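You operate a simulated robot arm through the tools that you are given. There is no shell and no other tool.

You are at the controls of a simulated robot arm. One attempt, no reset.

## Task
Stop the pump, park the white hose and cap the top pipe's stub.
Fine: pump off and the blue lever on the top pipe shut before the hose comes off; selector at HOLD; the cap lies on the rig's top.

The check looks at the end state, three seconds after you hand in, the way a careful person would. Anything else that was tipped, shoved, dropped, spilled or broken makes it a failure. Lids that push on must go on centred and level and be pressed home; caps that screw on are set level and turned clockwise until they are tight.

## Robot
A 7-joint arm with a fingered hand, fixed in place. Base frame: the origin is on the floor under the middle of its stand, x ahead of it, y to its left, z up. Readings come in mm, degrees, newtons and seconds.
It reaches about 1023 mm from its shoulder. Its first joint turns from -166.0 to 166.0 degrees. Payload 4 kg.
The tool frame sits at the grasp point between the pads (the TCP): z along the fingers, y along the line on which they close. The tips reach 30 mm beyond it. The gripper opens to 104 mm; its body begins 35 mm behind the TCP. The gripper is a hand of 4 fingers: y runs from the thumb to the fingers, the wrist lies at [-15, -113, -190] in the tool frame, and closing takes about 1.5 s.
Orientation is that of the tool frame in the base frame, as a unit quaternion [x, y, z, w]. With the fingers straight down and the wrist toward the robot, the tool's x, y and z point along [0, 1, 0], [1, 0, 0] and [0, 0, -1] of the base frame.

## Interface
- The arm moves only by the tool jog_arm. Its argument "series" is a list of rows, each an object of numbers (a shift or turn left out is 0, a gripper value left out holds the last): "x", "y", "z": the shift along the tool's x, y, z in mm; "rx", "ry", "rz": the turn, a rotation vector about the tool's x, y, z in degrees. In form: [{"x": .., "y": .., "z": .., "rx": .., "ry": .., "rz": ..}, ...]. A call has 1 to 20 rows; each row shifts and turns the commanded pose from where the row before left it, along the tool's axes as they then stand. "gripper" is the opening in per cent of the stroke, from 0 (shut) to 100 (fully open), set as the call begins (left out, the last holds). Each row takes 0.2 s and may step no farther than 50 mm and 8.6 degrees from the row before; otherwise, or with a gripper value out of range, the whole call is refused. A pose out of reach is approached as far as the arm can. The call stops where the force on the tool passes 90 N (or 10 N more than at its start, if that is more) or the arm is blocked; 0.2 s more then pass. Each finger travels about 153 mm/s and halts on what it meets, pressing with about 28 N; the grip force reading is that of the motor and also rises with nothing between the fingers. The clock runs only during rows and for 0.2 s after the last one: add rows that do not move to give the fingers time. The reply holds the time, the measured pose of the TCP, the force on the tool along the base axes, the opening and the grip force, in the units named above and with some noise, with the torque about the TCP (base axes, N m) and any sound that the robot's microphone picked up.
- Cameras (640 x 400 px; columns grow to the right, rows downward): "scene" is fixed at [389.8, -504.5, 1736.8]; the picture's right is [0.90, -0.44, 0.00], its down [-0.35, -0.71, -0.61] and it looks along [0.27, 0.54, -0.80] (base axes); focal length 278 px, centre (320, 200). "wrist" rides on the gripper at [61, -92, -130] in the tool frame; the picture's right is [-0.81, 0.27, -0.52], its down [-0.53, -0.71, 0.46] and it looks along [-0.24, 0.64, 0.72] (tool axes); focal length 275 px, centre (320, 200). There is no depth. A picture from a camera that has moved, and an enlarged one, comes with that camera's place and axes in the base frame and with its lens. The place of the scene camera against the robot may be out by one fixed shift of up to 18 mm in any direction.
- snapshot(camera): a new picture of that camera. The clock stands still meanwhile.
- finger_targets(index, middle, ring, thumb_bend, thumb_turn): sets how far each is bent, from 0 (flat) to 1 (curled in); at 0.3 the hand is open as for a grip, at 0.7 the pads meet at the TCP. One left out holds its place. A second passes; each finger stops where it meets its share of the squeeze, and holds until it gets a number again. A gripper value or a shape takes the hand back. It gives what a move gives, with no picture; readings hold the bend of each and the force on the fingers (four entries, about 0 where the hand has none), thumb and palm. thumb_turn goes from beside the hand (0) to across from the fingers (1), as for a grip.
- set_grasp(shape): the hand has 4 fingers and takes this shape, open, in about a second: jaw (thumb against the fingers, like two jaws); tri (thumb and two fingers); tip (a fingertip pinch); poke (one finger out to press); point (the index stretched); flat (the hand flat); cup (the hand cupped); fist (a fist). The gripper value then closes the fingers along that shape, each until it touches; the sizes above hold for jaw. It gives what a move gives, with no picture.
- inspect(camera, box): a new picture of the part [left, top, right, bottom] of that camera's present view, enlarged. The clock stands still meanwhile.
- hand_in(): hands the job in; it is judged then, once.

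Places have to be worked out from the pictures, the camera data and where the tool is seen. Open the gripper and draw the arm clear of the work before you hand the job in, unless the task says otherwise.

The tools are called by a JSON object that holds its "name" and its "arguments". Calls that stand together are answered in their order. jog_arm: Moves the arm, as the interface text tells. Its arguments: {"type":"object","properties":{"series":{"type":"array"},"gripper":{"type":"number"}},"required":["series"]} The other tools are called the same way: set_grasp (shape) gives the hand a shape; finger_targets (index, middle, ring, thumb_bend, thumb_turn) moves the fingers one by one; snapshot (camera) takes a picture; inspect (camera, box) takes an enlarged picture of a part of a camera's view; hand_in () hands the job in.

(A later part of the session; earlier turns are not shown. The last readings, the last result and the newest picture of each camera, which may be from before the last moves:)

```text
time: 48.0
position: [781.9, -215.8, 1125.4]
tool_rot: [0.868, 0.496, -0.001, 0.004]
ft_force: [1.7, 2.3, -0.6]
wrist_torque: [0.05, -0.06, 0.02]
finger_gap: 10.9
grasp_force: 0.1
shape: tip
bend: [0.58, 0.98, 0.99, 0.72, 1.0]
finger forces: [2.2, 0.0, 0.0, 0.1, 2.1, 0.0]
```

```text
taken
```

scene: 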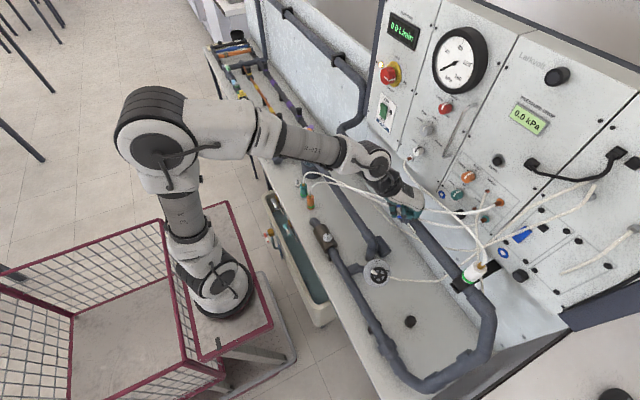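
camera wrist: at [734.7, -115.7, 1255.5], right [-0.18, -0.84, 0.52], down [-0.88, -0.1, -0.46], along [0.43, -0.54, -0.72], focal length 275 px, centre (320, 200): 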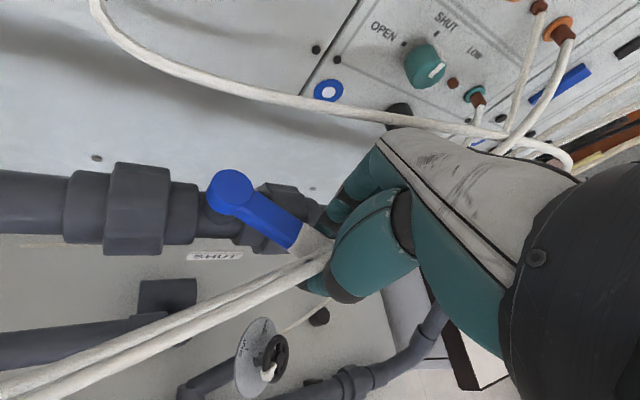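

The lever follows the hand with light forces. Continuing the swing.

{"name": "jog_arm", "arguments": {"series": [{"x": 0.35, "y": -6.64, "rz": 6}, {"x": 0.35, "y": -6.64, "rz": 6}, {"x": 0.35, "y": -6.64, "rz": 6}, {"x": 0.35, "y": -6.64, "rz": 6}, {"x": 0.35, "y": -6.64, "rz": 6}, {}]}}

{"name": "snapshot", "arguments": {"camera": "wrist"}}

{"name": "snapshot", "arguments": {"camera": "scene"}}

```text
time: 49.4
position: [760.7, -190.6, 1125.2]
tool_rot: [0.967, 0.255, 0.001, 0.004]
ft_force: [-0.6, -0.2, 1.5]
wrist_torque: [0.02, -0.02, -0.01]
finger_gap: 11.2
grasp_force: 0.0
shape: tip
bend: [0.58, 0.98, 0.99, 0.72, 1.0]
finger forces: [2.0, 0.0, 0.0, 0.1, 2.0, 0.0]
```

```text
taken
camera wrist: at [769.4, -79.5, 1254.8], right [-0.57, -0.64, 0.52], down [-0.81, 0.36, -0.46], along [0.11, -0.68, -0.72], focal length 275 px, centre (320, 200)
```

wrist: 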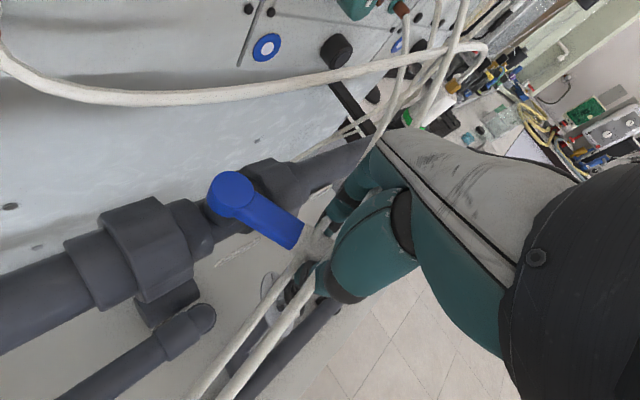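

```text
taken
```

scene: 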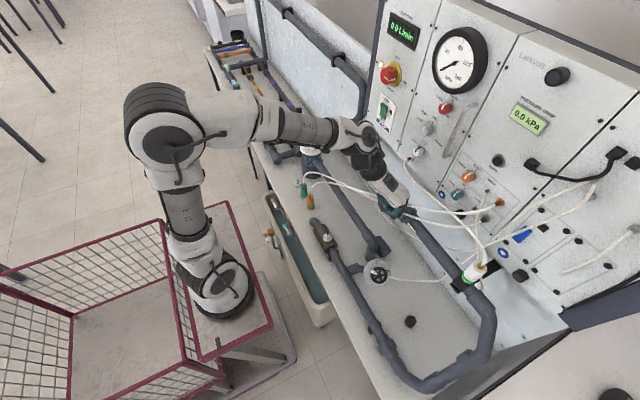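

Now at about 60°. One more 30° swing to bring it square across the pipe.

{"name": "jog_arm", "arguments": {"series": [{"x": 0.35, "y": -6.64, "rz": 6}, {"x": 0.35, "y": -6.64, "rz": 6}, {"x": 0.35, "y": -6.64, "rz": 6}, {"x": 0.35, "y": -6.64, "rz": 6}, {"x": 0.35, "y": -6.64, "rz": 6}, {}]}}

{"name": "snapshot", "arguments": {"camera": "wrist"}}

{"name": "inspect", "arguments": {"camera": "scene", "box": [330, 120, 490, 260]}}

```text
time: 50.8
position: [753.2, -159.3, 1124.1]
tool_rot: [1.0, -0.004, 0.001, 0.001]
ft_force: [1.1, 0.0, 0.6]
wrist_torque: [0.0, -0.05, 0.02]
finger_gap: 10.7
grasp_force: 0.1
shape: tip
bend: [0.59, 0.98, 0.99, 0.72, 1.0]
finger forces: [2.0, 0.1, 0.1, 0.0, 2.1, 0.0]
```

```text
taken
camera wrist: at [815.3, -68.0, 1254.8], right [-0.81, -0.27, 0.52], down [-0.52, 0.72, -0.46], along [-0.25, -0.65, -0.72], focal length 275 px, centre (320, 200)
```

wrist: 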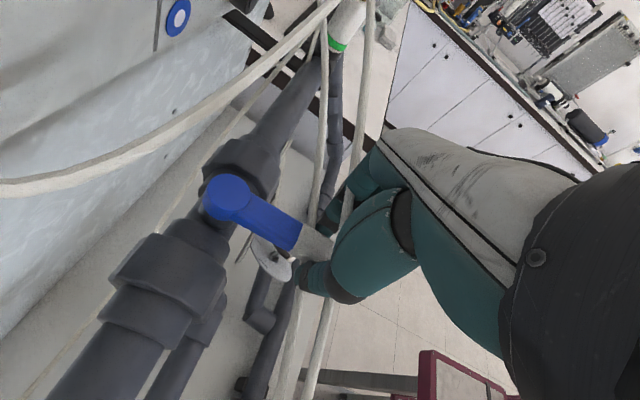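

```text
2.86 times, centred on (410, 190) of scene
camera zoom: at [389.8, -504.5, 1736.8], right [0.9, -0.44, 0.0], down [-0.35, -0.71, -0.61], along [0.27, 0.54, -0.8], focal length 795 px, centre (63, 229)
```

zoom: 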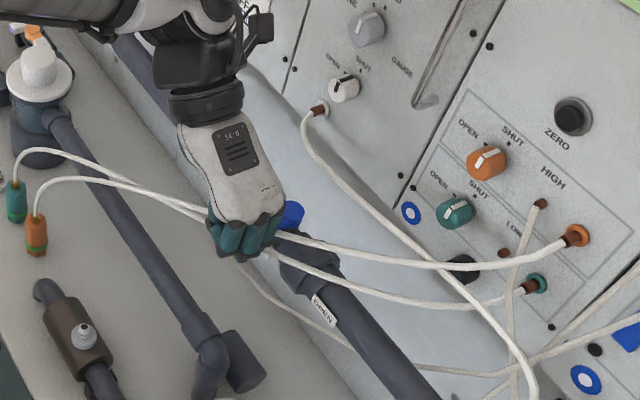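

The lever is now square to the pipe, pointing at SHUT. I'll nudge it a few degrees further to feel for its end stop.

{"name": "jog_arm", "arguments": {"series": [{"x": 0.1, "y": -2.2, "rz": 2}, {"x": 0.1, "y": -2.2, "rz": 2}, {}]}}

{"name": "inspect", "arguments": {"camera": "wrist", "box": [160, 120, 400, 330]}}

```text
time: 51.6
position: [754.5, -156.4, 1124.7]
tool_rot: [0.999, -0.039, 0.002, 0.003]
ft_force: [0.2, -2.8, -1.2]
wrist_torque: [-0.05, -0.05, 0.05]
finger_gap: 10.7
grasp_force: 0.1
shape: tip
bend: [0.58, 0.98, 0.99, 0.72, 1.0]
finger forces: [4.0, 0.0, 0.0, 0.0, 0.6, 0.0]
```

```text
1.90 times, centred on (280, 225) of wrist
camera zoom: at [822.2, -69.6, 1255.0], right [-0.83, -0.21, 0.52], down [-0.47, 0.75, -0.46], along [-0.29, -0.63, -0.72], focal length 524 px, centre (396, 152)
```

zoom: 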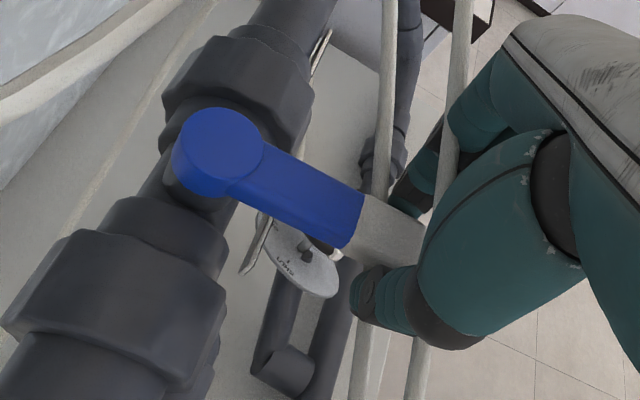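

The index force rose slightly against the stop, so the valve is shut. I'll open the pinch and rise straight up.

{"name": "jog_arm", "arguments": {"series": [{"y": 2.2, "rz": -2}, {}, {}, {}], "gripper": 50}}

{"name": "jog_arm", "arguments": {"series": [{"z": -20}, {"z": -30}, {"z": -40}, {"z": -40}]}}

{"name": "snapshot", "arguments": {"camera": "wrist"}}

{"name": "inspect", "arguments": {"camera": "scene", "box": [330, 120, 490, 260]}}

```text
time: 52.6
position: [753.2, -158.1, 1125.8]
tool_rot: [1.0, -0.023, 0.001, 0.002]
ft_force: [-0.3, -0.1, -0.3]
wrist_torque: [-0.01, 0.0, 0.01]
finger_gap: 51.5
grasp_force: 0.1
shape: tip
bend: [0.73, 0.98, 0.99, 0.7, 1.0]
finger forces: [0.0, 0.0, 0.0, 0.0, 0.1, 0.0]
```

```text
time: 53.6
position: [752.6, -156.9, 1255.8]
tool_rot: [1.0, -0.021, 0.001, 0.003]
ft_force: [0.6, 0.3, -0.4]
wrist_torque: [-0.01, -0.01, 0.0]
finger_gap: 51.7
grasp_force: 0.0
shape: tip
bend: [0.73, 0.98, 0.99, 0.7, 1.0]
finger forces: [0.0, 0.0, 0.1, 0.0, 0.0, 0.0]
```

```text
taken
camera wrist: at [818.8, -66.2, 1386.4], right [-0.82, -0.24, 0.52], down [-0.5, 0.73, -0.46], along [-0.27, -0.64, -0.72], focal length 275 px, centre (320, 200)
```

wrist: 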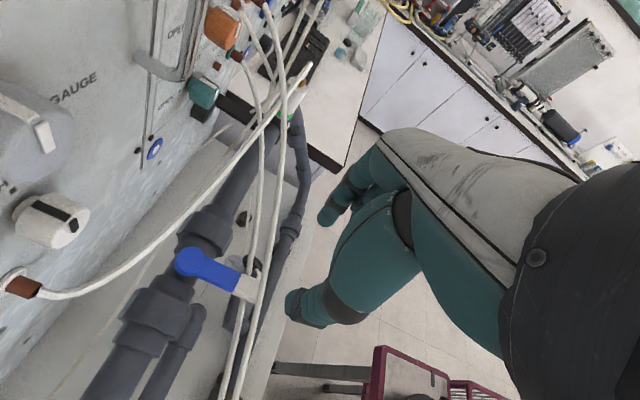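

```text
2.86 times, centred on (410, 190) of scene
camera zoom: at [389.8, -504.5, 1736.8], right [0.9, -0.44, 0.0], down [-0.35, -0.71, -0.61], along [0.27, 0.54, -0.8], focal length 795 px, centre (63, 229)
```

zoom: 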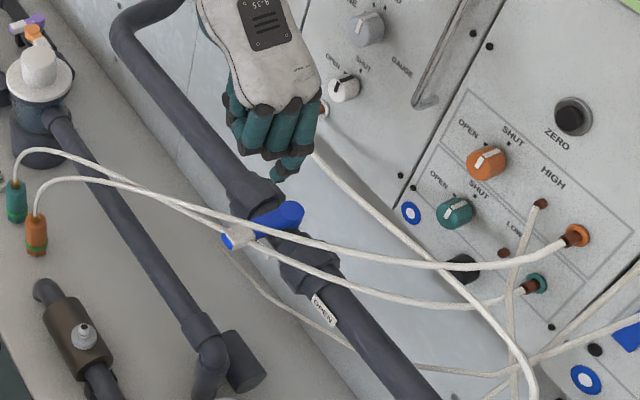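

The blue lever now points across the pipe over the SHUT label. Next is the hose: I'll yaw the hand back and go above the white plug, which I place at about [825, -433], green ring at z≈1107 and gland top at z≈1168.

{"name": "jog_arm", "arguments": {"series": [{"z": -10, "rz": -8}, {"z": -10, "rz": -8}, {"z": -10, "rz": -8}, {"rz": -8}, {"rz": -8}, {"rz": -8}, {"rz": -8}, {"rz": -8}, {"rz": -8}, {"rz": -8}, {"rz": -7.5}, {}]}}

{"name": "set_grasp", "arguments": {"shape": "jaw"}}

{"name": "snapshot", "arguments": {"camera": "wrist"}}

{"name": "snapshot", "arguments": {"camera": "scene"}}

```text
time: 56.2
position: [752.8, -158.1, 1287.0]
tool_rot: [0.737, 0.676, 0.001, 0.003]
ft_force: [-0.3, 0.3, -0.8]
wrist_torque: [-0.01, 0.02, -0.02]
finger_gap: 51.8
grasp_force: 0.0
shape: tip
bend: [0.73, 0.98, 0.99, 0.7, 1.0]
finger forces: [0.0, 0.0, 0.0, 0.0, 0.0, 0.0]
```

```text
time: 57.1
position: [752.0, -156.6, 1285.1]
tool_rot: [0.737, 0.676, -0.001, 0.002]
ft_force: [0.3, 0.1, -0.3]
wrist_torque: [-0.02, 0.03, 0.01]
finger_gap: 103.8
grasp_force: 0.0
shape: jaw
bend: [0.3, 0.3, 0.3, 0.3, 0.98]
finger forces: [0.1, 0.0, 0.0, 0.1, 0.0, 0.0]
```

```text
taken
camera wrist: at [666.8, -87.4, 1415.7], right [0.2, -0.83, 0.52], down [-0.76, -0.47, -0.46], along [0.62, -0.3, -0.72], focal length 275 px, centre (320, 200)
```

wrist: 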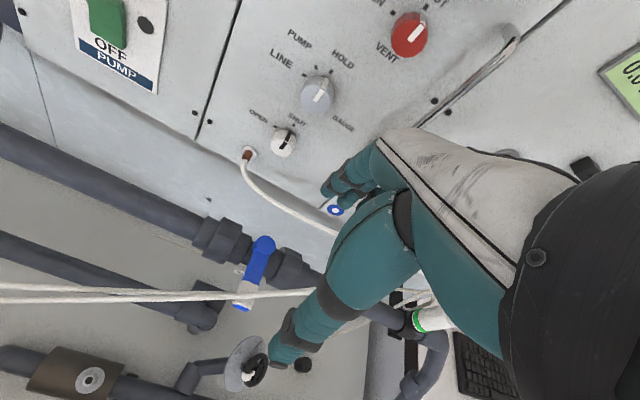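

```text
taken
```

scene: 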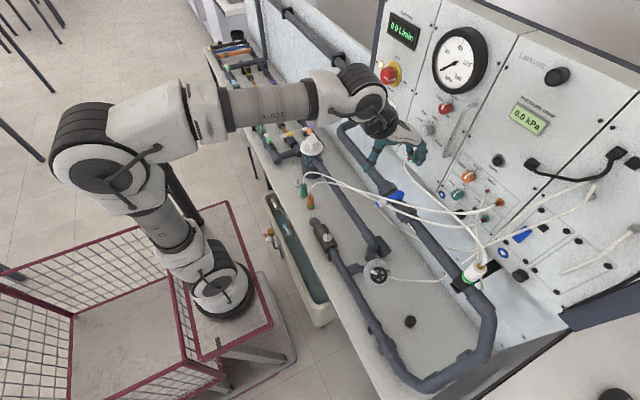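

I'll approach with the hand yawed about -60°, so the knuckles and fingers stay clear of the panel and the black knob behind the plug. First I translate above the plug, then yaw.

{"name": "jog_arm", "arguments": {"series": [{"x": -44.8, "y": 15}, {"x": -44.8, "y": 15}, {"x": -44.8, "y": 15}, {"x": -44.8, "y": 15}, {"x": -44.8, "y": 15}, {"x": -44.8, "y": 10}], "gripper": 60}}

{"name": "jog_arm", "arguments": {"series": [{"rz": 7.8}, {"rz": 7.8}, {"rz": 7.8}, {"rz": 7.8}, {"rz": 7.8}, {"rz": 7.8}, {"rz": 7.8}, {}]}}

{"name": "snapshot", "arguments": {"camera": "wrist"}}

{"name": "snapshot", "arguments": {"camera": "scene"}}

```text
time: 58.5
position: [813.3, -430.4, 1287.4]
tool_rot: [0.737, 0.676, -0.001, 0.003]
ft_force: [0.0, -0.1, 1.3]
wrist_torque: [-0.01, -0.01, -0.02]
finger_gap: 62.8
grasp_force: 0.1
shape: jaw
bend: [0.29, 0.4, 0.37, 0.64, 1.0]
finger forces: [0.1, 0.0, 0.0, 0.1, 0.0, 0.0]
```

```text
time: 60.3
position: [814.5, -432.0, 1286.7]
tool_rot: [0.965, 0.262, 0.0, 0.003]
ft_force: [-0.6, -0.2, 0.8]
wrist_torque: [0.0, 0.03, -0.02]
finger_gap: 62.4
grasp_force: 0.1
shape: jaw
bend: [0.29, 0.4, 0.37, 0.64, 1.0]
finger forces: [0.1, 0.1, 0.0, 0.1, 0.0, 0.0]
```

```text
taken
camera wrist: at [820.9, -320.8, 1416.1], right [-0.56, -0.64, 0.52], down [-0.82, 0.34, -0.46], along [0.12, -0.68, -0.72], focal length 275 px, centre (320, 200)
```

wrist: 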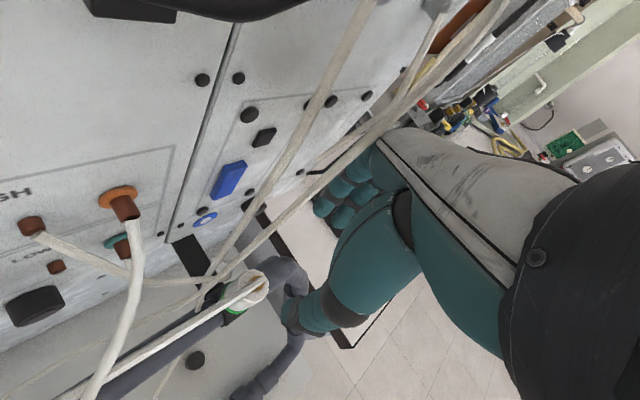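

```text
taken
```

scene: 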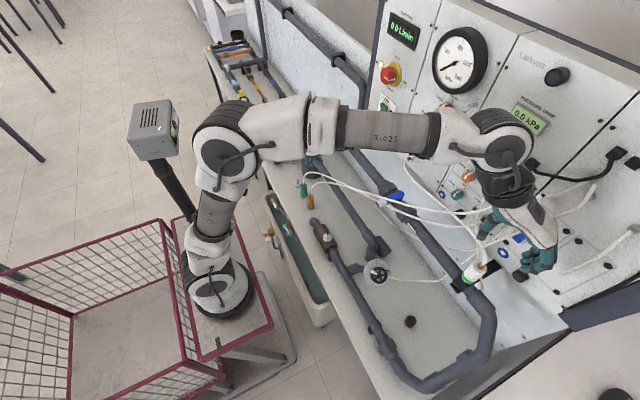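

{"name": "inspect", "arguments": {"camera": "wrist", "box": [180, 220, 360, 370]}}

{"name": "inspect", "arguments": {"camera": "scene", "box": [440, 170, 580, 300]}}

```text
2.67 times, centred on (270, 295) of wrist
camera zoom: at [820.9, -320.8, 1416.1], right [-0.56, -0.64, 0.52], down [-0.82, 0.34, -0.46], along [0.12, -0.68, -0.72], focal length 734 px, centre (453, -53)
```

zoom: 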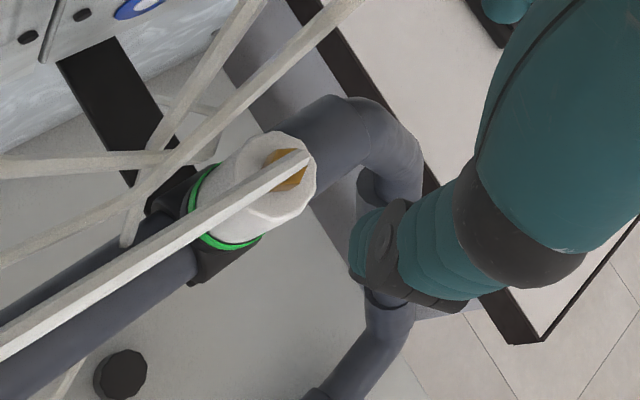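

```text
3.08 times, centred on (510, 235) of scene
camera zoom: at [389.8, -504.5, 1736.8], right [0.9, -0.44, 0.0], down [-0.35, -0.71, -0.61], along [0.27, 0.54, -0.8], focal length 856 px, centre (-265, 92)
```

zoom: 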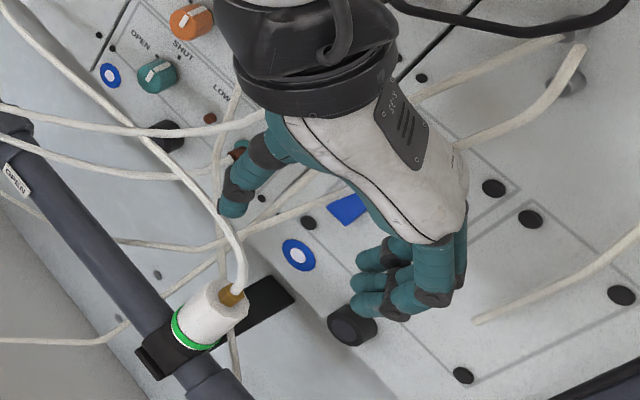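

The plug axis is at about [821, -433], and my thumb and fingers straddle the TCP at ±31 mm. I'll correct the offset and descend in stages around the sleeve.

{"name": "jog_arm", "arguments": {"series": [{"x": 6, "y": 4.7, "z": 25}, {"z": 35}, {"z": 30}, {}]}}

{"name": "inspect", "arguments": {"camera": "wrist", "box": [180, 170, 400, 370]}}

{"name": "inspect", "arguments": {"camera": "scene", "box": [430, 180, 570, 310]}}

```text
time: 61.3
position: [820.1, -432.3, 1199.2]
tool_rot: [0.965, 0.262, 0.0, 0.002]
ft_force: [0.1, -0.3, -0.1]
wrist_torque: [-0.01, 0.02, -0.02]
finger_gap: 63.0
grasp_force: 0.0
shape: jaw
bend: [0.29, 0.4, 0.37, 0.64, 1.0]
finger forces: [0.0, 0.0, 0.0, 0.0, 0.0, 0.0]
```

```text
2.00 times, centred on (290, 270) of wrist
camera zoom: at [826.6, -321.6, 1328.5], right [-0.56, -0.65, 0.52], down [-0.82, 0.34, -0.46], along [0.12, -0.68, -0.72], focal length 551 px, centre (380, 60)
```

zoom: 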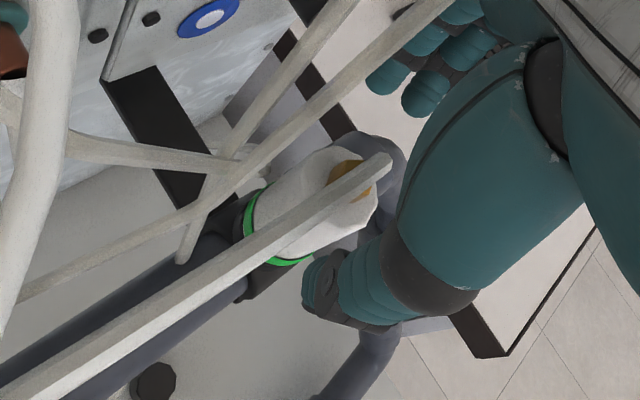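

```text
3.08 times, centred on (500, 245) of scene
camera zoom: at [389.8, -504.5, 1736.8], right [0.9, -0.44, 0.0], down [-0.35, -0.71, -0.61], along [0.27, 0.54, -0.8], focal length 856 px, centre (-234, 62)
```

zoom: 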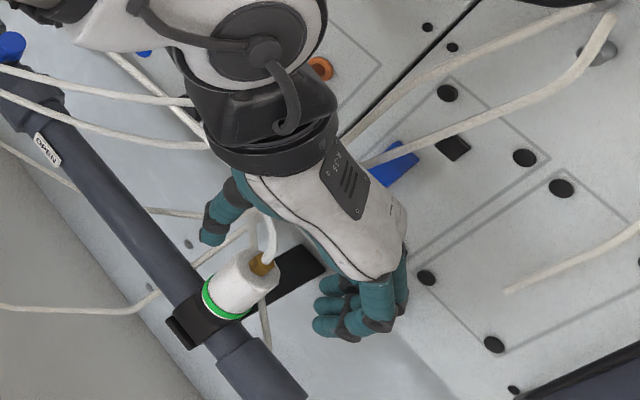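

Sleeve top is nearer z≈1143, with the ring at ≈1094 and the axis at [820, -434.5]. Descending to TCP z≈1131.

{"name": "jog_arm", "arguments": {"series": [{"x": -1, "y": 1.7, "z": 30}, {"z": 25}, {"z": 13}, {}]}}

{"name": "inspect", "arguments": {"camera": "wrist", "box": [180, 120, 420, 340]}}

{"name": "inspect", "arguments": {"camera": "scene", "box": [430, 200, 570, 310]}}

```text
time: 62.3
position: [821.4, -434.7, 1129.7]
tool_rot: [0.965, 0.263, 0.001, 0.003]
ft_force: [0.0, -0.4, -0.1]
wrist_torque: [0.01, 0.02, 0.0]
finger_gap: 62.7
grasp_force: 0.0
shape: jaw
bend: [0.29, 0.4, 0.37, 0.64, 1.0]
finger forces: [0.1, 0.0, 0.1, 0.0, 0.0, 0.1]
```

```text
1.82 times, centred on (300, 230) of wrist
camera zoom: at [827.5, -324.8, 1259.7], right [-0.56, -0.65, 0.52], down [-0.82, 0.34, -0.46], along [0.12, -0.68, -0.72], focal length 500 px, centre (356, 146)
```

zoom: 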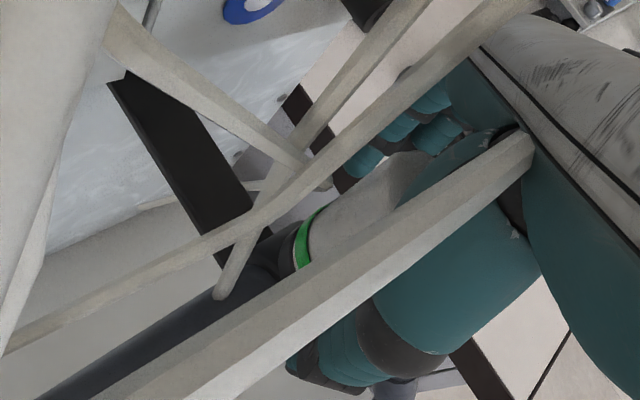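

```text
3.64 times, centred on (500, 255) of scene
camera zoom: at [389.8, -504.5, 1736.8], right [0.9, -0.44, 0.0], down [-0.35, -0.71, -0.61], along [0.27, 0.54, -0.8], focal length 1012 px, centre (-334, 0)
```

zoom: 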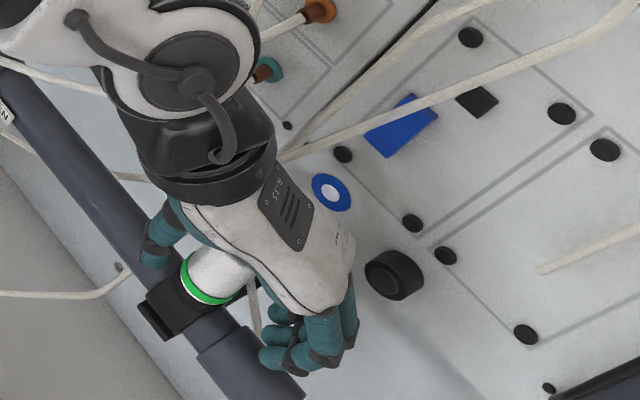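

The sleeve is between the thumb and fingers, and the palm is not touching the gland. Closing the jaw.

{"name": "jog_arm", "arguments": {"series": [{}, {}, {}, {}, {}, {}, {}, {}], "gripper": 0}}

{"name": "inspect", "arguments": {"camera": "wrist", "box": [180, 120, 420, 340]}}

{"name": "inspect", "arguments": {"camera": "scene", "box": [430, 200, 570, 310]}}

```text
time: 64.1
position: [820.6, -435.3, 1130.7]
tool_rot: [0.965, 0.262, 0.0, 0.002]
ft_force: [-3.3, 3.6, 2.0]
wrist_torque: [0.08, 0.12, 0.0]
finger_gap: 23.8
grasp_force: 28.1
shape: jaw
bend: [0.73, 0.68, 0.7, 0.74, 1.0]
finger forces: [13.7, 7.3, 0.0, 0.0, 24.0, 0.1]
```

```text
1.82 times, centred on (300, 230) of wrist
camera zoom: at [827.3, -324.6, 1260.1], right [-0.56, -0.65, 0.52], down [-0.82, 0.34, -0.46], along [0.12, -0.68, -0.72], focal length 500 px, centre (356, 146)
```

zoom: 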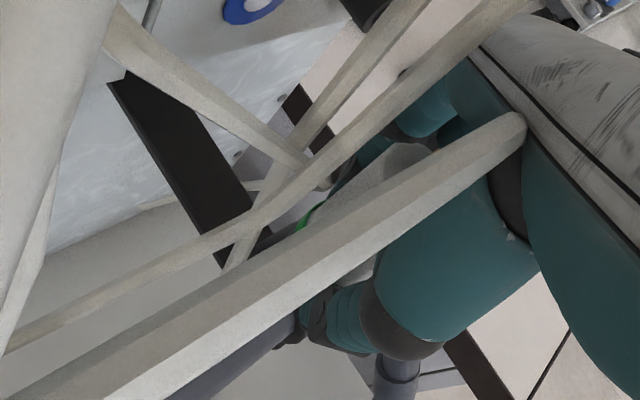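

```text
3.64 times, centred on (500, 255) of scene
camera zoom: at [389.8, -504.5, 1736.8], right [0.9, -0.44, 0.0], down [-0.35, -0.71, -0.61], along [0.27, 0.54, -0.8], focal length 1012 px, centre (-334, 0)
```

zoom: 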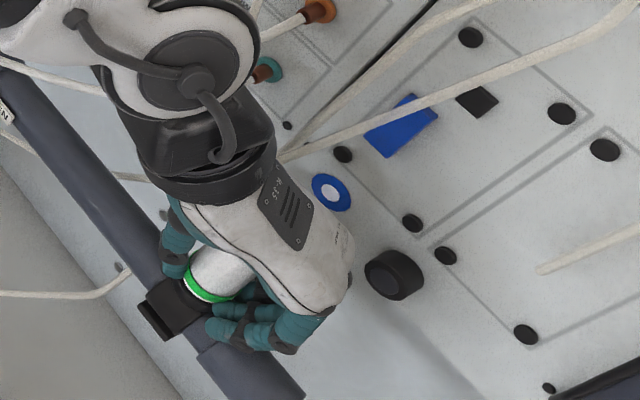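

The grip is firm: thumb 24 N against index and middle. I'll pull straight up in small steps, watching the force.

{"name": "jog_arm", "arguments": {"series": [{"z": -3}, {"z": -3}, {}]}}

{"name": "inspect", "arguments": {"camera": "scene", "box": [430, 200, 570, 310]}}

```text
time: 64.9
position: [820.6, -434.9, 1134.8]
tool_rot: [0.965, 0.263, 0.001, 0.003]
ft_force: [0.6, -0.2, -1.1]
wrist_torque: [-0.03, -0.02, 0.01]
finger_gap: 22.6
grasp_force: 27.5
shape: jaw
bend: [0.73, 0.68, 0.7, 0.74, 1.0]
finger forces: [16.2, 7.9, 0.0, 0.0, 22.4, 0.0]
```

```text
3.64 times, centred on (500, 255) of scene
camera zoom: at [389.8, -504.5, 1736.8], right [0.9, -0.44, 0.0], down [-0.35, -0.71, -0.61], along [0.27, 0.54, -0.8], focal length 1012 px, centre (-334, 0)
```

zoom: 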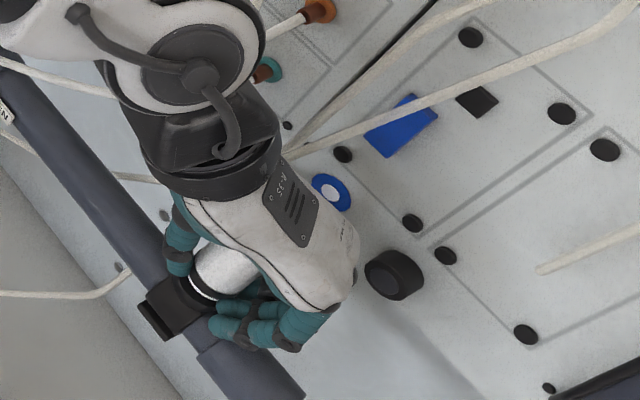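

The ring indicator went from green to white, so the plug has released with little force. Lifting it clear.

{"name": "jog_arm", "arguments": {"series": [{"z": -8}, {"z": -12}, {"z": -20}, {"z": -25}, {}]}}

{"name": "snapshot", "arguments": {"camera": "scene"}}

{"name": "inspect", "arguments": {"camera": "scene", "box": [430, 190, 570, 310]}}

{"name": "snapshot", "arguments": {"camera": "wrist"}}

```text
time: 66.1
position: [819.9, -434.6, 1198.6]
tool_rot: [0.965, 0.262, 0.001, 0.002]
ft_force: [0.2, 0.1, -0.7]
wrist_torque: [-0.01, 0.04, -0.01]
finger_gap: 23.1
grasp_force: 28.2
shape: jaw
bend: [0.73, 0.68, 0.7, 0.74, 1.0]
finger forces: [16.4, 7.9, 0.0, 0.0, 22.5, 0.1]
```

```text
taken
```

scene: 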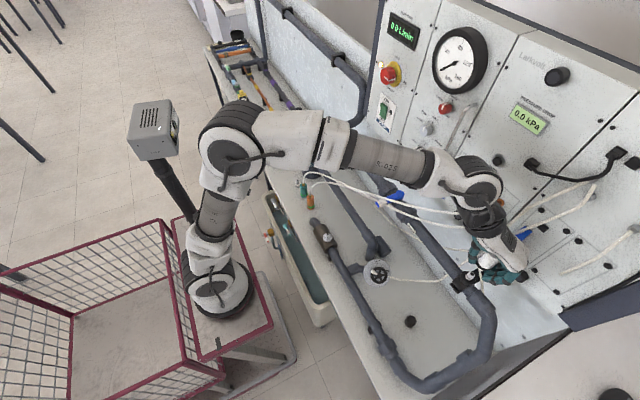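

```text
3.33 times, centred on (500, 250) of scene
camera zoom: at [389.8, -504.5, 1736.8], right [0.9, -0.44, 0.0], down [-0.35, -0.71, -0.61], along [0.27, 0.54, -0.8], focal length 928 px, centre (-280, 33)
```

zoom: 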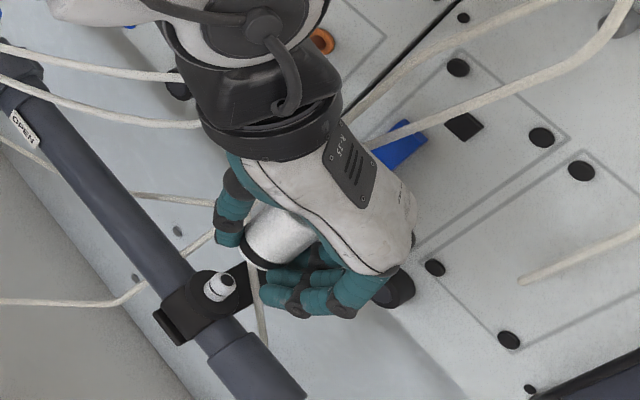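

```text
taken
camera wrist: at [826.3, -323.7, 1328.4], right [-0.56, -0.65, 0.52], down [-0.82, 0.34, -0.46], along [0.12, -0.68, -0.72], focal length 275 px, centre (320, 200)
```

wrist: 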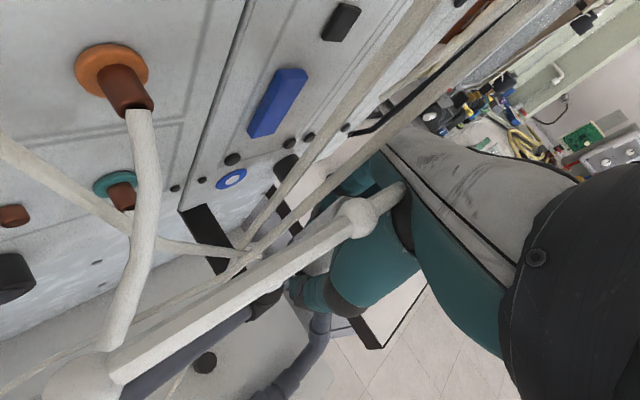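

The plug is off and upright in the grip; the bare stub is visible on its saddle. I'll lift, back away from the panel, then yaw for parking.

{"name": "jog_arm", "arguments": {"series": [{"z": -25}, {"x": -18, "y": -28, "z": -15}, {"x": -18, "y": -28, "z": -15}, {"x": -18, "y": -28, "z": -10}, {"x": -18, "y": -28}, {}]}}

{"name": "jog_arm", "arguments": {"series": [{"rz": -7.5}, {"rz": -7.5}, {"rz": -7.5}, {"rz": -7.5}, {"rz": -7.5}, {"rz": -7.5}, {}]}}

{"name": "snapshot", "arguments": {"camera": "scene"}}

{"name": "snapshot", "arguments": {"camera": "wrist"}}

```text
time: 67.5
position: [700.5, -376.5, 1264.8]
tool_rot: [0.965, 0.261, 0.001, 0.003]
ft_force: [0.7, 0.5, -0.9]
wrist_torque: [0.01, 0.02, 0.02]
finger_gap: 22.9
grasp_force: 28.2
shape: jaw
bend: [0.73, 0.68, 0.7, 0.74, 1.0]
finger forces: [16.6, 7.9, 0.1, 0.1, 22.5, 0.0]
```

```text
time: 69.1
position: [702.1, -374.7, 1263.7]
tool_rot: [0.791, 0.612, -0.001, 0.003]
ft_force: [-0.8, -0.1, 0.1]
wrist_torque: [-0.01, 0.0, -0.01]
finger_gap: 22.8
grasp_force: 27.5
shape: jaw
bend: [0.73, 0.68, 0.7, 0.74, 1.0]
finger forces: [16.7, 8.2, 0.1, 0.1, 22.4, 0.0]
```

```text
taken
```

scene: 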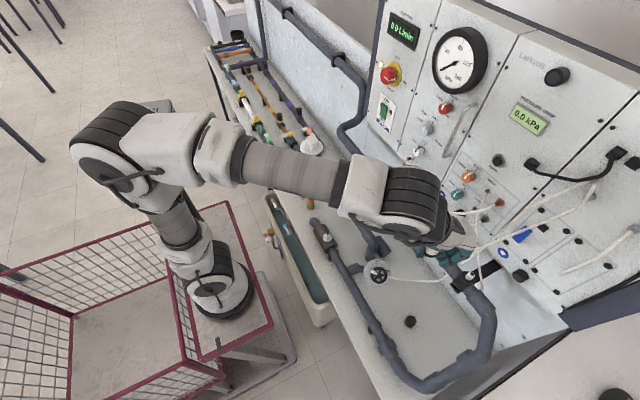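

```text
taken
camera wrist: at [629.0, -292.4, 1393.5], right [0.06, -0.85, 0.52], down [-0.82, -0.34, -0.46], along [0.57, -0.4, -0.72], focal length 275 px, centre (320, 200)
```

wrist: 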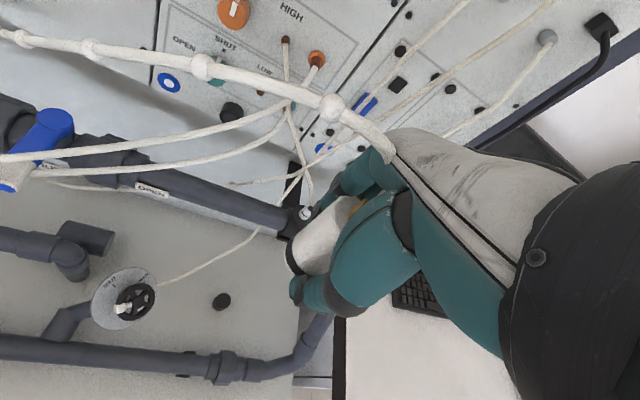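

{"name": "inspect", "arguments": {"camera": "wrist", "box": [260, 150, 420, 310]}}

{"name": "inspect", "arguments": {"camera": "scene", "box": [390, 200, 530, 300]}}

```text
2.50 times, centred on (340, 230) of wrist
camera zoom: at [629.0, -292.4, 1393.5], right [0.06, -0.85, 0.52], down [-0.82, -0.34, -0.46], along [0.57, -0.4, -0.72], focal length 688 px, centre (270, 125)
```

zoom: 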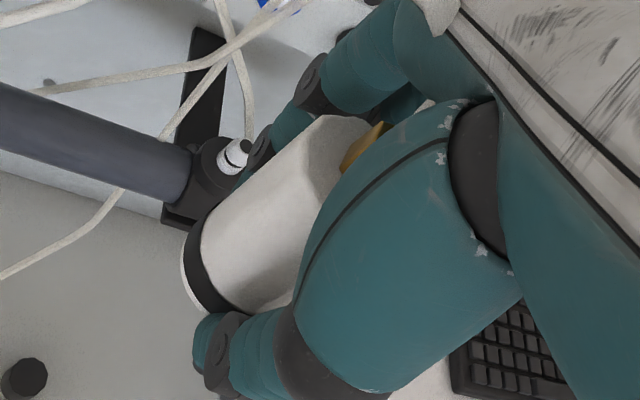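

```text
4.00 times, centred on (460, 250) of scene
camera zoom: at [389.8, -504.5, 1736.8], right [0.9, -0.44, 0.0], down [-0.35, -0.71, -0.61], along [0.27, 0.54, -0.8], focal length 1113 px, centre (-240, 0)
```

zoom: 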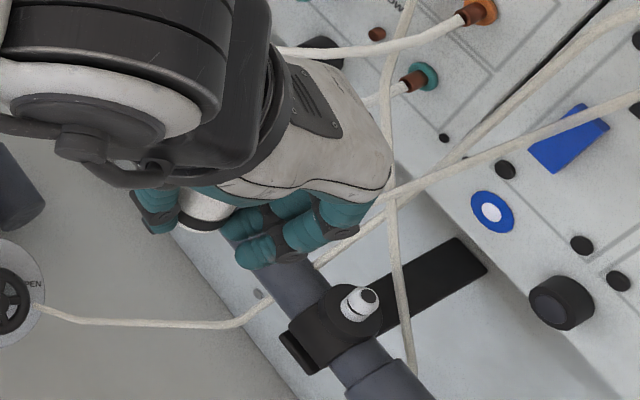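

The plug hangs upright, with its ring indicator black now that it is disengaged. I'll carry it left at height toward the park in stages, watching the elbow near the post.

{"name": "jog_arm", "arguments": {"series": [{"x": 40, "y": -12}, {"x": 44.6, "y": -14.4}, {"x": 44.6, "y": -14.4}, {"x": 44.6, "y": -14.4}, {"x": 44.6, "y": -14.4}, {"x": 44.6, "y": -14.4}, {"x": 44.6, "y": -14.4}, {"x": 44.6, "y": -14.4}]}}

{"name": "snapshot", "arguments": {"camera": "scene"}}

```text
time: 70.9
position: [685.1, -8.2, 1264.6]
tool_rot: [0.791, 0.612, 0.0, 0.003]
ft_force: [0.1, -0.4, -0.4]
wrist_torque: [0.02, -0.02, 0.0]
finger_gap: 22.7
grasp_force: 28.2
shape: jaw
bend: [0.73, 0.68, 0.7, 0.74, 1.0]
finger forces: [17.0, 8.2, 0.0, 0.0, 22.3, 0.0]
```

```text
taken
```

scene: 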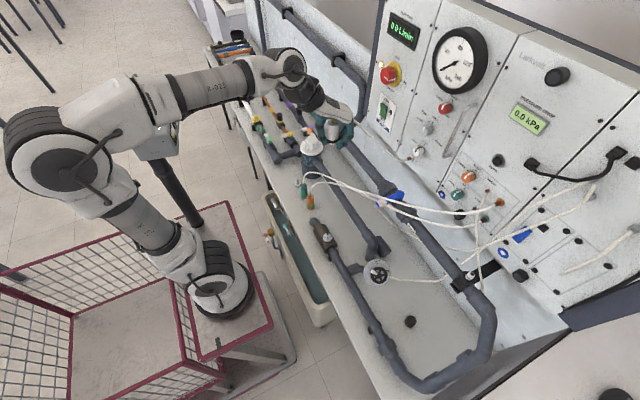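

{"name": "jog_arm", "arguments": {"series": [{"x": 42, "y": -14}, {"x": 45.5, "y": -15.6}, {"x": 45.5, "y": -15.6}, {"x": 45.5, "y": -15.6}, {"x": 45.5, "y": -15.6}, {"x": 45.5, "y": -15.6}, {}]}}

{"name": "snapshot", "arguments": {"camera": "scene"}}

{"name": "snapshot", "arguments": {"camera": "wrist"}}

```text
time: 72.5
position: [660.5, 281.3, 1263.8]
tool_rot: [0.791, 0.611, -0.001, 0.002]
ft_force: [-0.2, 0.1, -0.9]
wrist_torque: [0.01, -0.02, 0.01]
finger_gap: 22.5
grasp_force: 27.0
shape: jaw
bend: [0.73, 0.68, 0.7, 0.74, 1.0]
finger forces: [17.1, 8.4, 0.1, 0.1, 22.3, 0.1]
```

```text
taken
```

scene: 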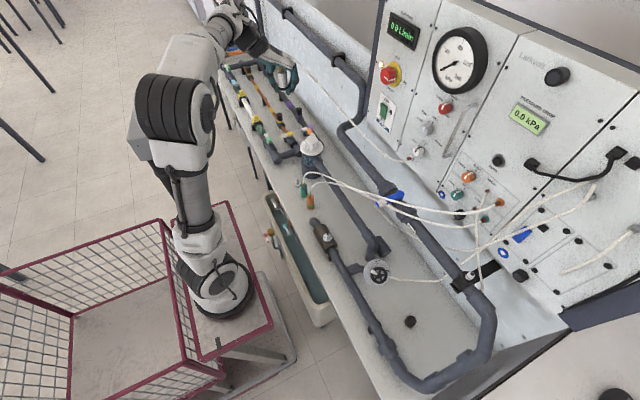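

```text
taken
camera wrist: at [587.8, 365.0, 1391.5], right [0.06, -0.85, 0.52], down [-0.82, -0.34, -0.46], along [0.56, -0.4, -0.72], focal length 275 px, centre (320, 200)
```

wrist: 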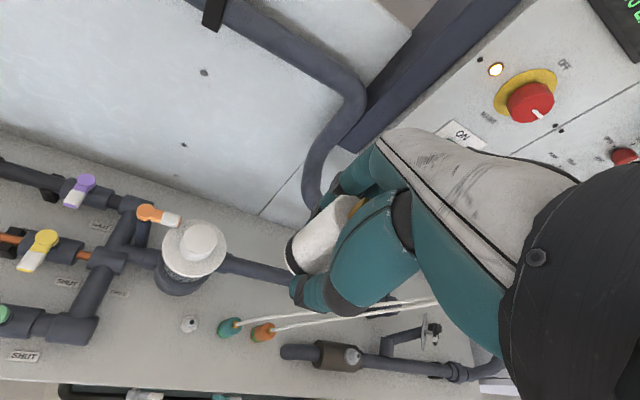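

{"name": "inspect", "arguments": {"camera": "scene", "box": [100, 0, 320, 200]}}

{"name": "inspect", "arguments": {"camera": "wrist", "box": [140, 200, 360, 360]}}

```text
2.00 times, centred on (210, 100) of scene
camera zoom: at [389.8, -504.5, 1736.8], right [0.9, -0.44, 0.0], down [-0.35, -0.71, -0.61], along [0.27, 0.54, -0.8], focal length 557 px, centre (540, 400)
```

zoom: 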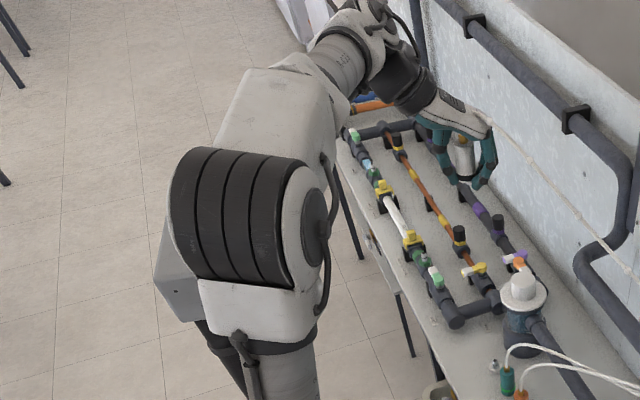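

```text
2.50 times, centred on (250, 280) of wrist
camera zoom: at [587.8, 365.0, 1391.5], right [0.06, -0.85, 0.52], down [-0.82, -0.34, -0.46], along [0.56, -0.4, -0.72], focal length 688 px, centre (495, 0)
```

zoom: 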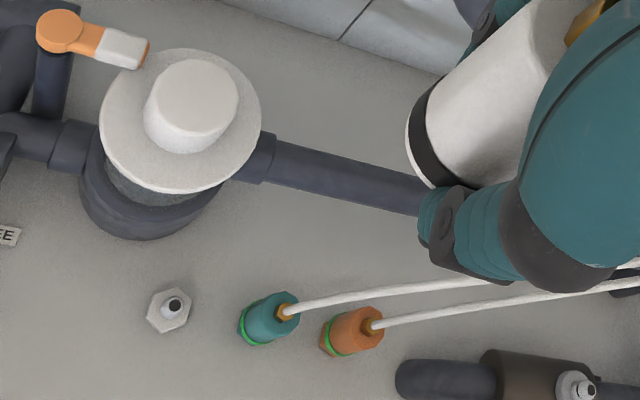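

Triangulating the park nipple from three views puts it near [676, 290] with the bench top around z≈765, lower than I first thought. I'll descend to z≈1000 and measure again from closer, checking the elbow.

{"name": "jog_arm", "arguments": {"series": [{"z": 40}, {"z": 44}, {"z": 44}, {}]}}

{"name": "snapshot", "arguments": {"camera": "scene"}}

{"name": "jog_arm", "arguments": {"series": [{"z": 44}, {"z": 44}, {"z": 44}, {}]}}

{"name": "snapshot", "arguments": {"camera": "scene"}}

{"name": "snapshot", "arguments": {"camera": "wrist"}}

```text
time: 73.5
position: [662.2, 278.7, 1132.9]
tool_rot: [0.791, 0.612, -0.001, 0.002]
ft_force: [0.2, 0.8, -0.8]
wrist_torque: [0.01, 0.0, -0.03]
finger_gap: 22.6
grasp_force: 27.9
shape: jaw
bend: [0.73, 0.68, 0.7, 0.74, 1.0]
finger forces: [17.3, 8.4, 0.1, 0.0, 22.3, 0.1]
```

```text
taken
```

scene: 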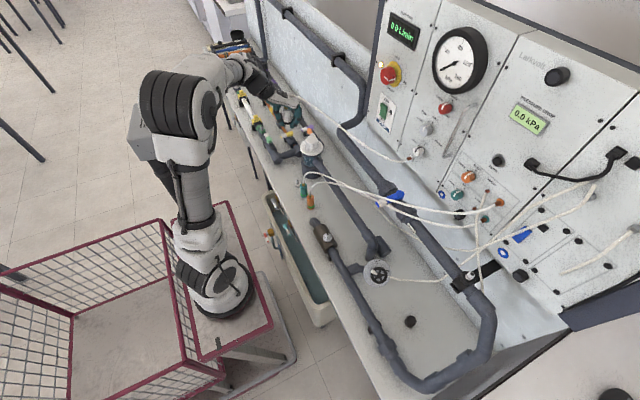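

```text
time: 74.5
position: [659.3, 279.2, 1003.7]
tool_rot: [0.791, 0.611, 0.0, 0.003]
ft_force: [-1.1, 0.6, -0.7]
wrist_torque: [0.0, 0.0, 0.0]
finger_gap: 22.7
grasp_force: 28.1
shape: jaw
bend: [0.73, 0.68, 0.7, 0.74, 1.0]
finger forces: [17.3, 8.4, 0.1, 0.1, 22.3, 0.0]
```

```text
taken
```

scene: 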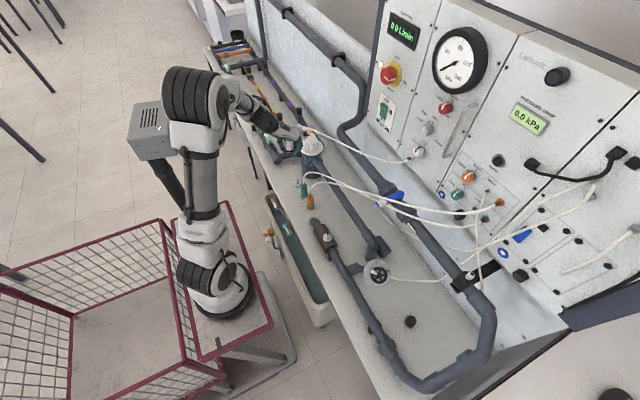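

```text
taken
camera wrist: at [585.9, 362.2, 1133.1], right [0.06, -0.85, 0.52], down [-0.82, -0.34, -0.46], along [0.56, -0.4, -0.72], focal length 275 px, centre (320, 200)
```

wrist: 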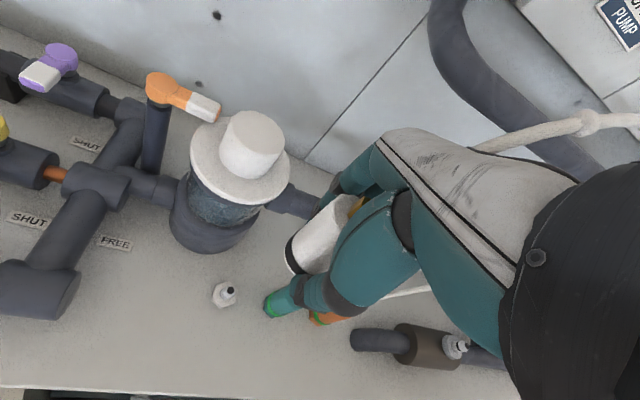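

{"name": "inspect", "arguments": {"camera": "wrist", "box": [180, 200, 360, 340]}}

{"name": "inspect", "arguments": {"camera": "scene", "box": [240, 90, 360, 220]}}

```text
2.86 times, centred on (270, 270) of wrist
camera zoom: at [585.9, 362.2, 1133.1], right [0.06, -0.85, 0.52], down [-0.82, -0.34, -0.46], along [0.56, -0.4, -0.72], focal length 786 px, centre (463, 0)
```

zoom: 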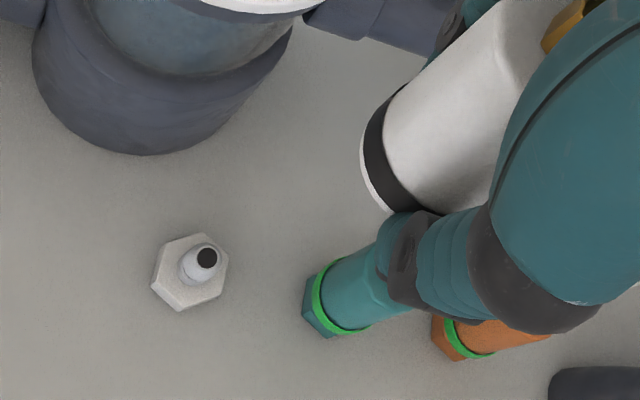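

```text
3.08 times, centred on (300, 155) of scene
camera zoom: at [389.8, -504.5, 1736.8], right [0.9, -0.44, 0.0], down [-0.35, -0.71, -0.61], along [0.27, 0.54, -0.8], focal length 856 px, centre (382, 338)
```

zoom: 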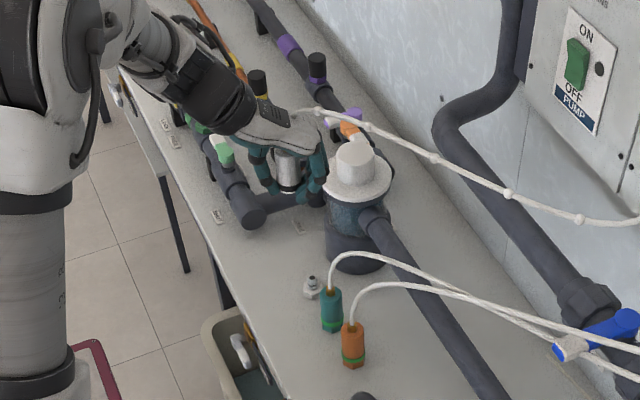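

{"name": "inspect", "arguments": {"camera": "wrist", "box": [270, 190, 370, 280]}}

```text
4.44 times, centred on (320, 235) of wrist
camera zoom: at [585.9, 362.2, 1133.1], right [0.06, -0.85, 0.52], down [-0.82, -0.34, -0.46], along [0.56, -0.4, -0.72], focal length 1224 px, centre (320, 44)
```

zoom: 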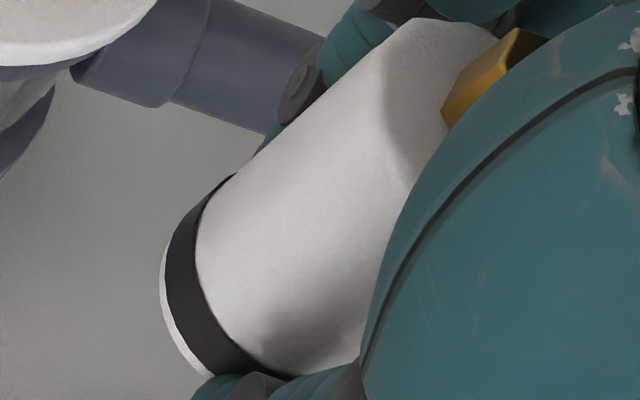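

The nipple axis works out at about [669.5, 292.5] with its tip near z≈811, and the plug sits about [3, 3] mm off the TCP in tool x/y. The teal plug is only 62 mm away, so I'll curl the idle ring finger out of the way and yaw to about -45°.

{"name": "finger_targets", "arguments": {"ring": 1.0}}

{"name": "jog_arm", "arguments": {"series": [{"rz": 7.5}, {"rz": 7.5}, {"rz": 7.5}, {"rz": 7.5}, {}]}}

{"name": "snapshot", "arguments": {"camera": "wrist"}}

{"name": "inspect", "arguments": {"camera": "scene", "box": [240, 90, 360, 220]}}

```text
time: 75.5
position: [659.0, 278.5, 1003.4]
tool_rot: [0.791, 0.612, 0.001, 0.003]
ft_force: [-0.7, 0.0, 0.2]
wrist_torque: [0.0, -0.01, 0.01]
finger_gap: 24.7
grasp_force: 23.5
shape: fingers
bend: [0.73, 0.68, 1.0, 0.74, 1.0]
finger forces: [17.3, 8.3, 0.0, 0.1, 22.2, 0.0]
```

```text
time: 76.7
position: [660.9, 276.8, 1000.8]
tool_rot: [0.923, 0.385, -0.001, 0.003]
ft_force: [0.5, 0.1, -1.1]
wrist_torque: [0.0, 0.02, 0.04]
finger_gap: 24.8
grasp_force: 24.0
shape: fingers
bend: [0.73, 0.68, 1.0, 0.74, 1.0]
finger forces: [17.5, 8.4, 0.1, 0.1, 22.2, 0.1]
```

```text
taken
camera wrist: at [638.3, 386.1, 1130.8], right [-0.38, -0.77, 0.52], down [-0.88, 0.12, -0.46], along [0.29, -0.63, -0.72], focal length 275 px, centre (320, 200)
```

wrist: 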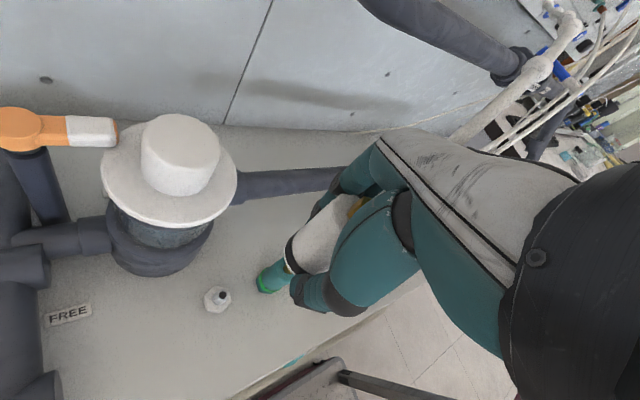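

```text
3.08 times, centred on (300, 155) of scene
camera zoom: at [389.8, -504.5, 1736.8], right [0.9, -0.44, 0.0], down [-0.35, -0.71, -0.61], along [0.27, 0.54, -0.8], focal length 856 px, centre (382, 338)
```

zoom: 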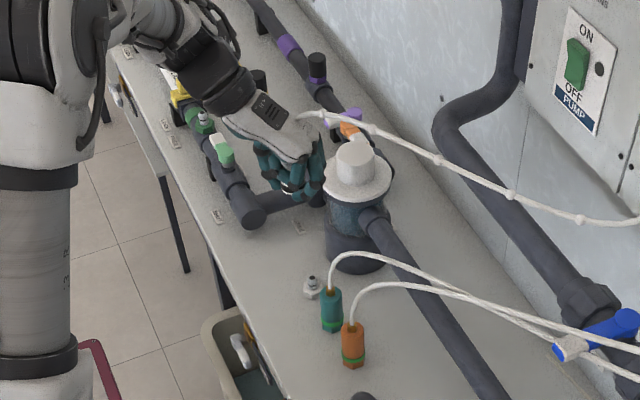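

{"name": "inspect", "arguments": {"camera": "wrist", "box": [180, 190, 360, 340]}}

```text
2.67 times, centred on (270, 265) of wrist
camera zoom: at [638.3, 386.1, 1130.8], right [-0.38, -0.77, 0.52], down [-0.88, 0.12, -0.46], along [0.29, -0.63, -0.72], focal length 734 px, centre (453, 27)
```

zoom: 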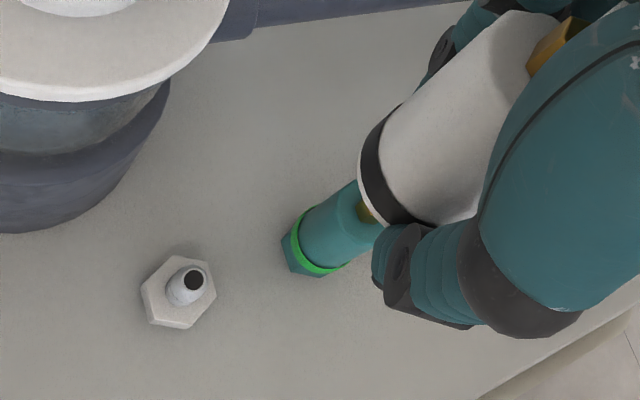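

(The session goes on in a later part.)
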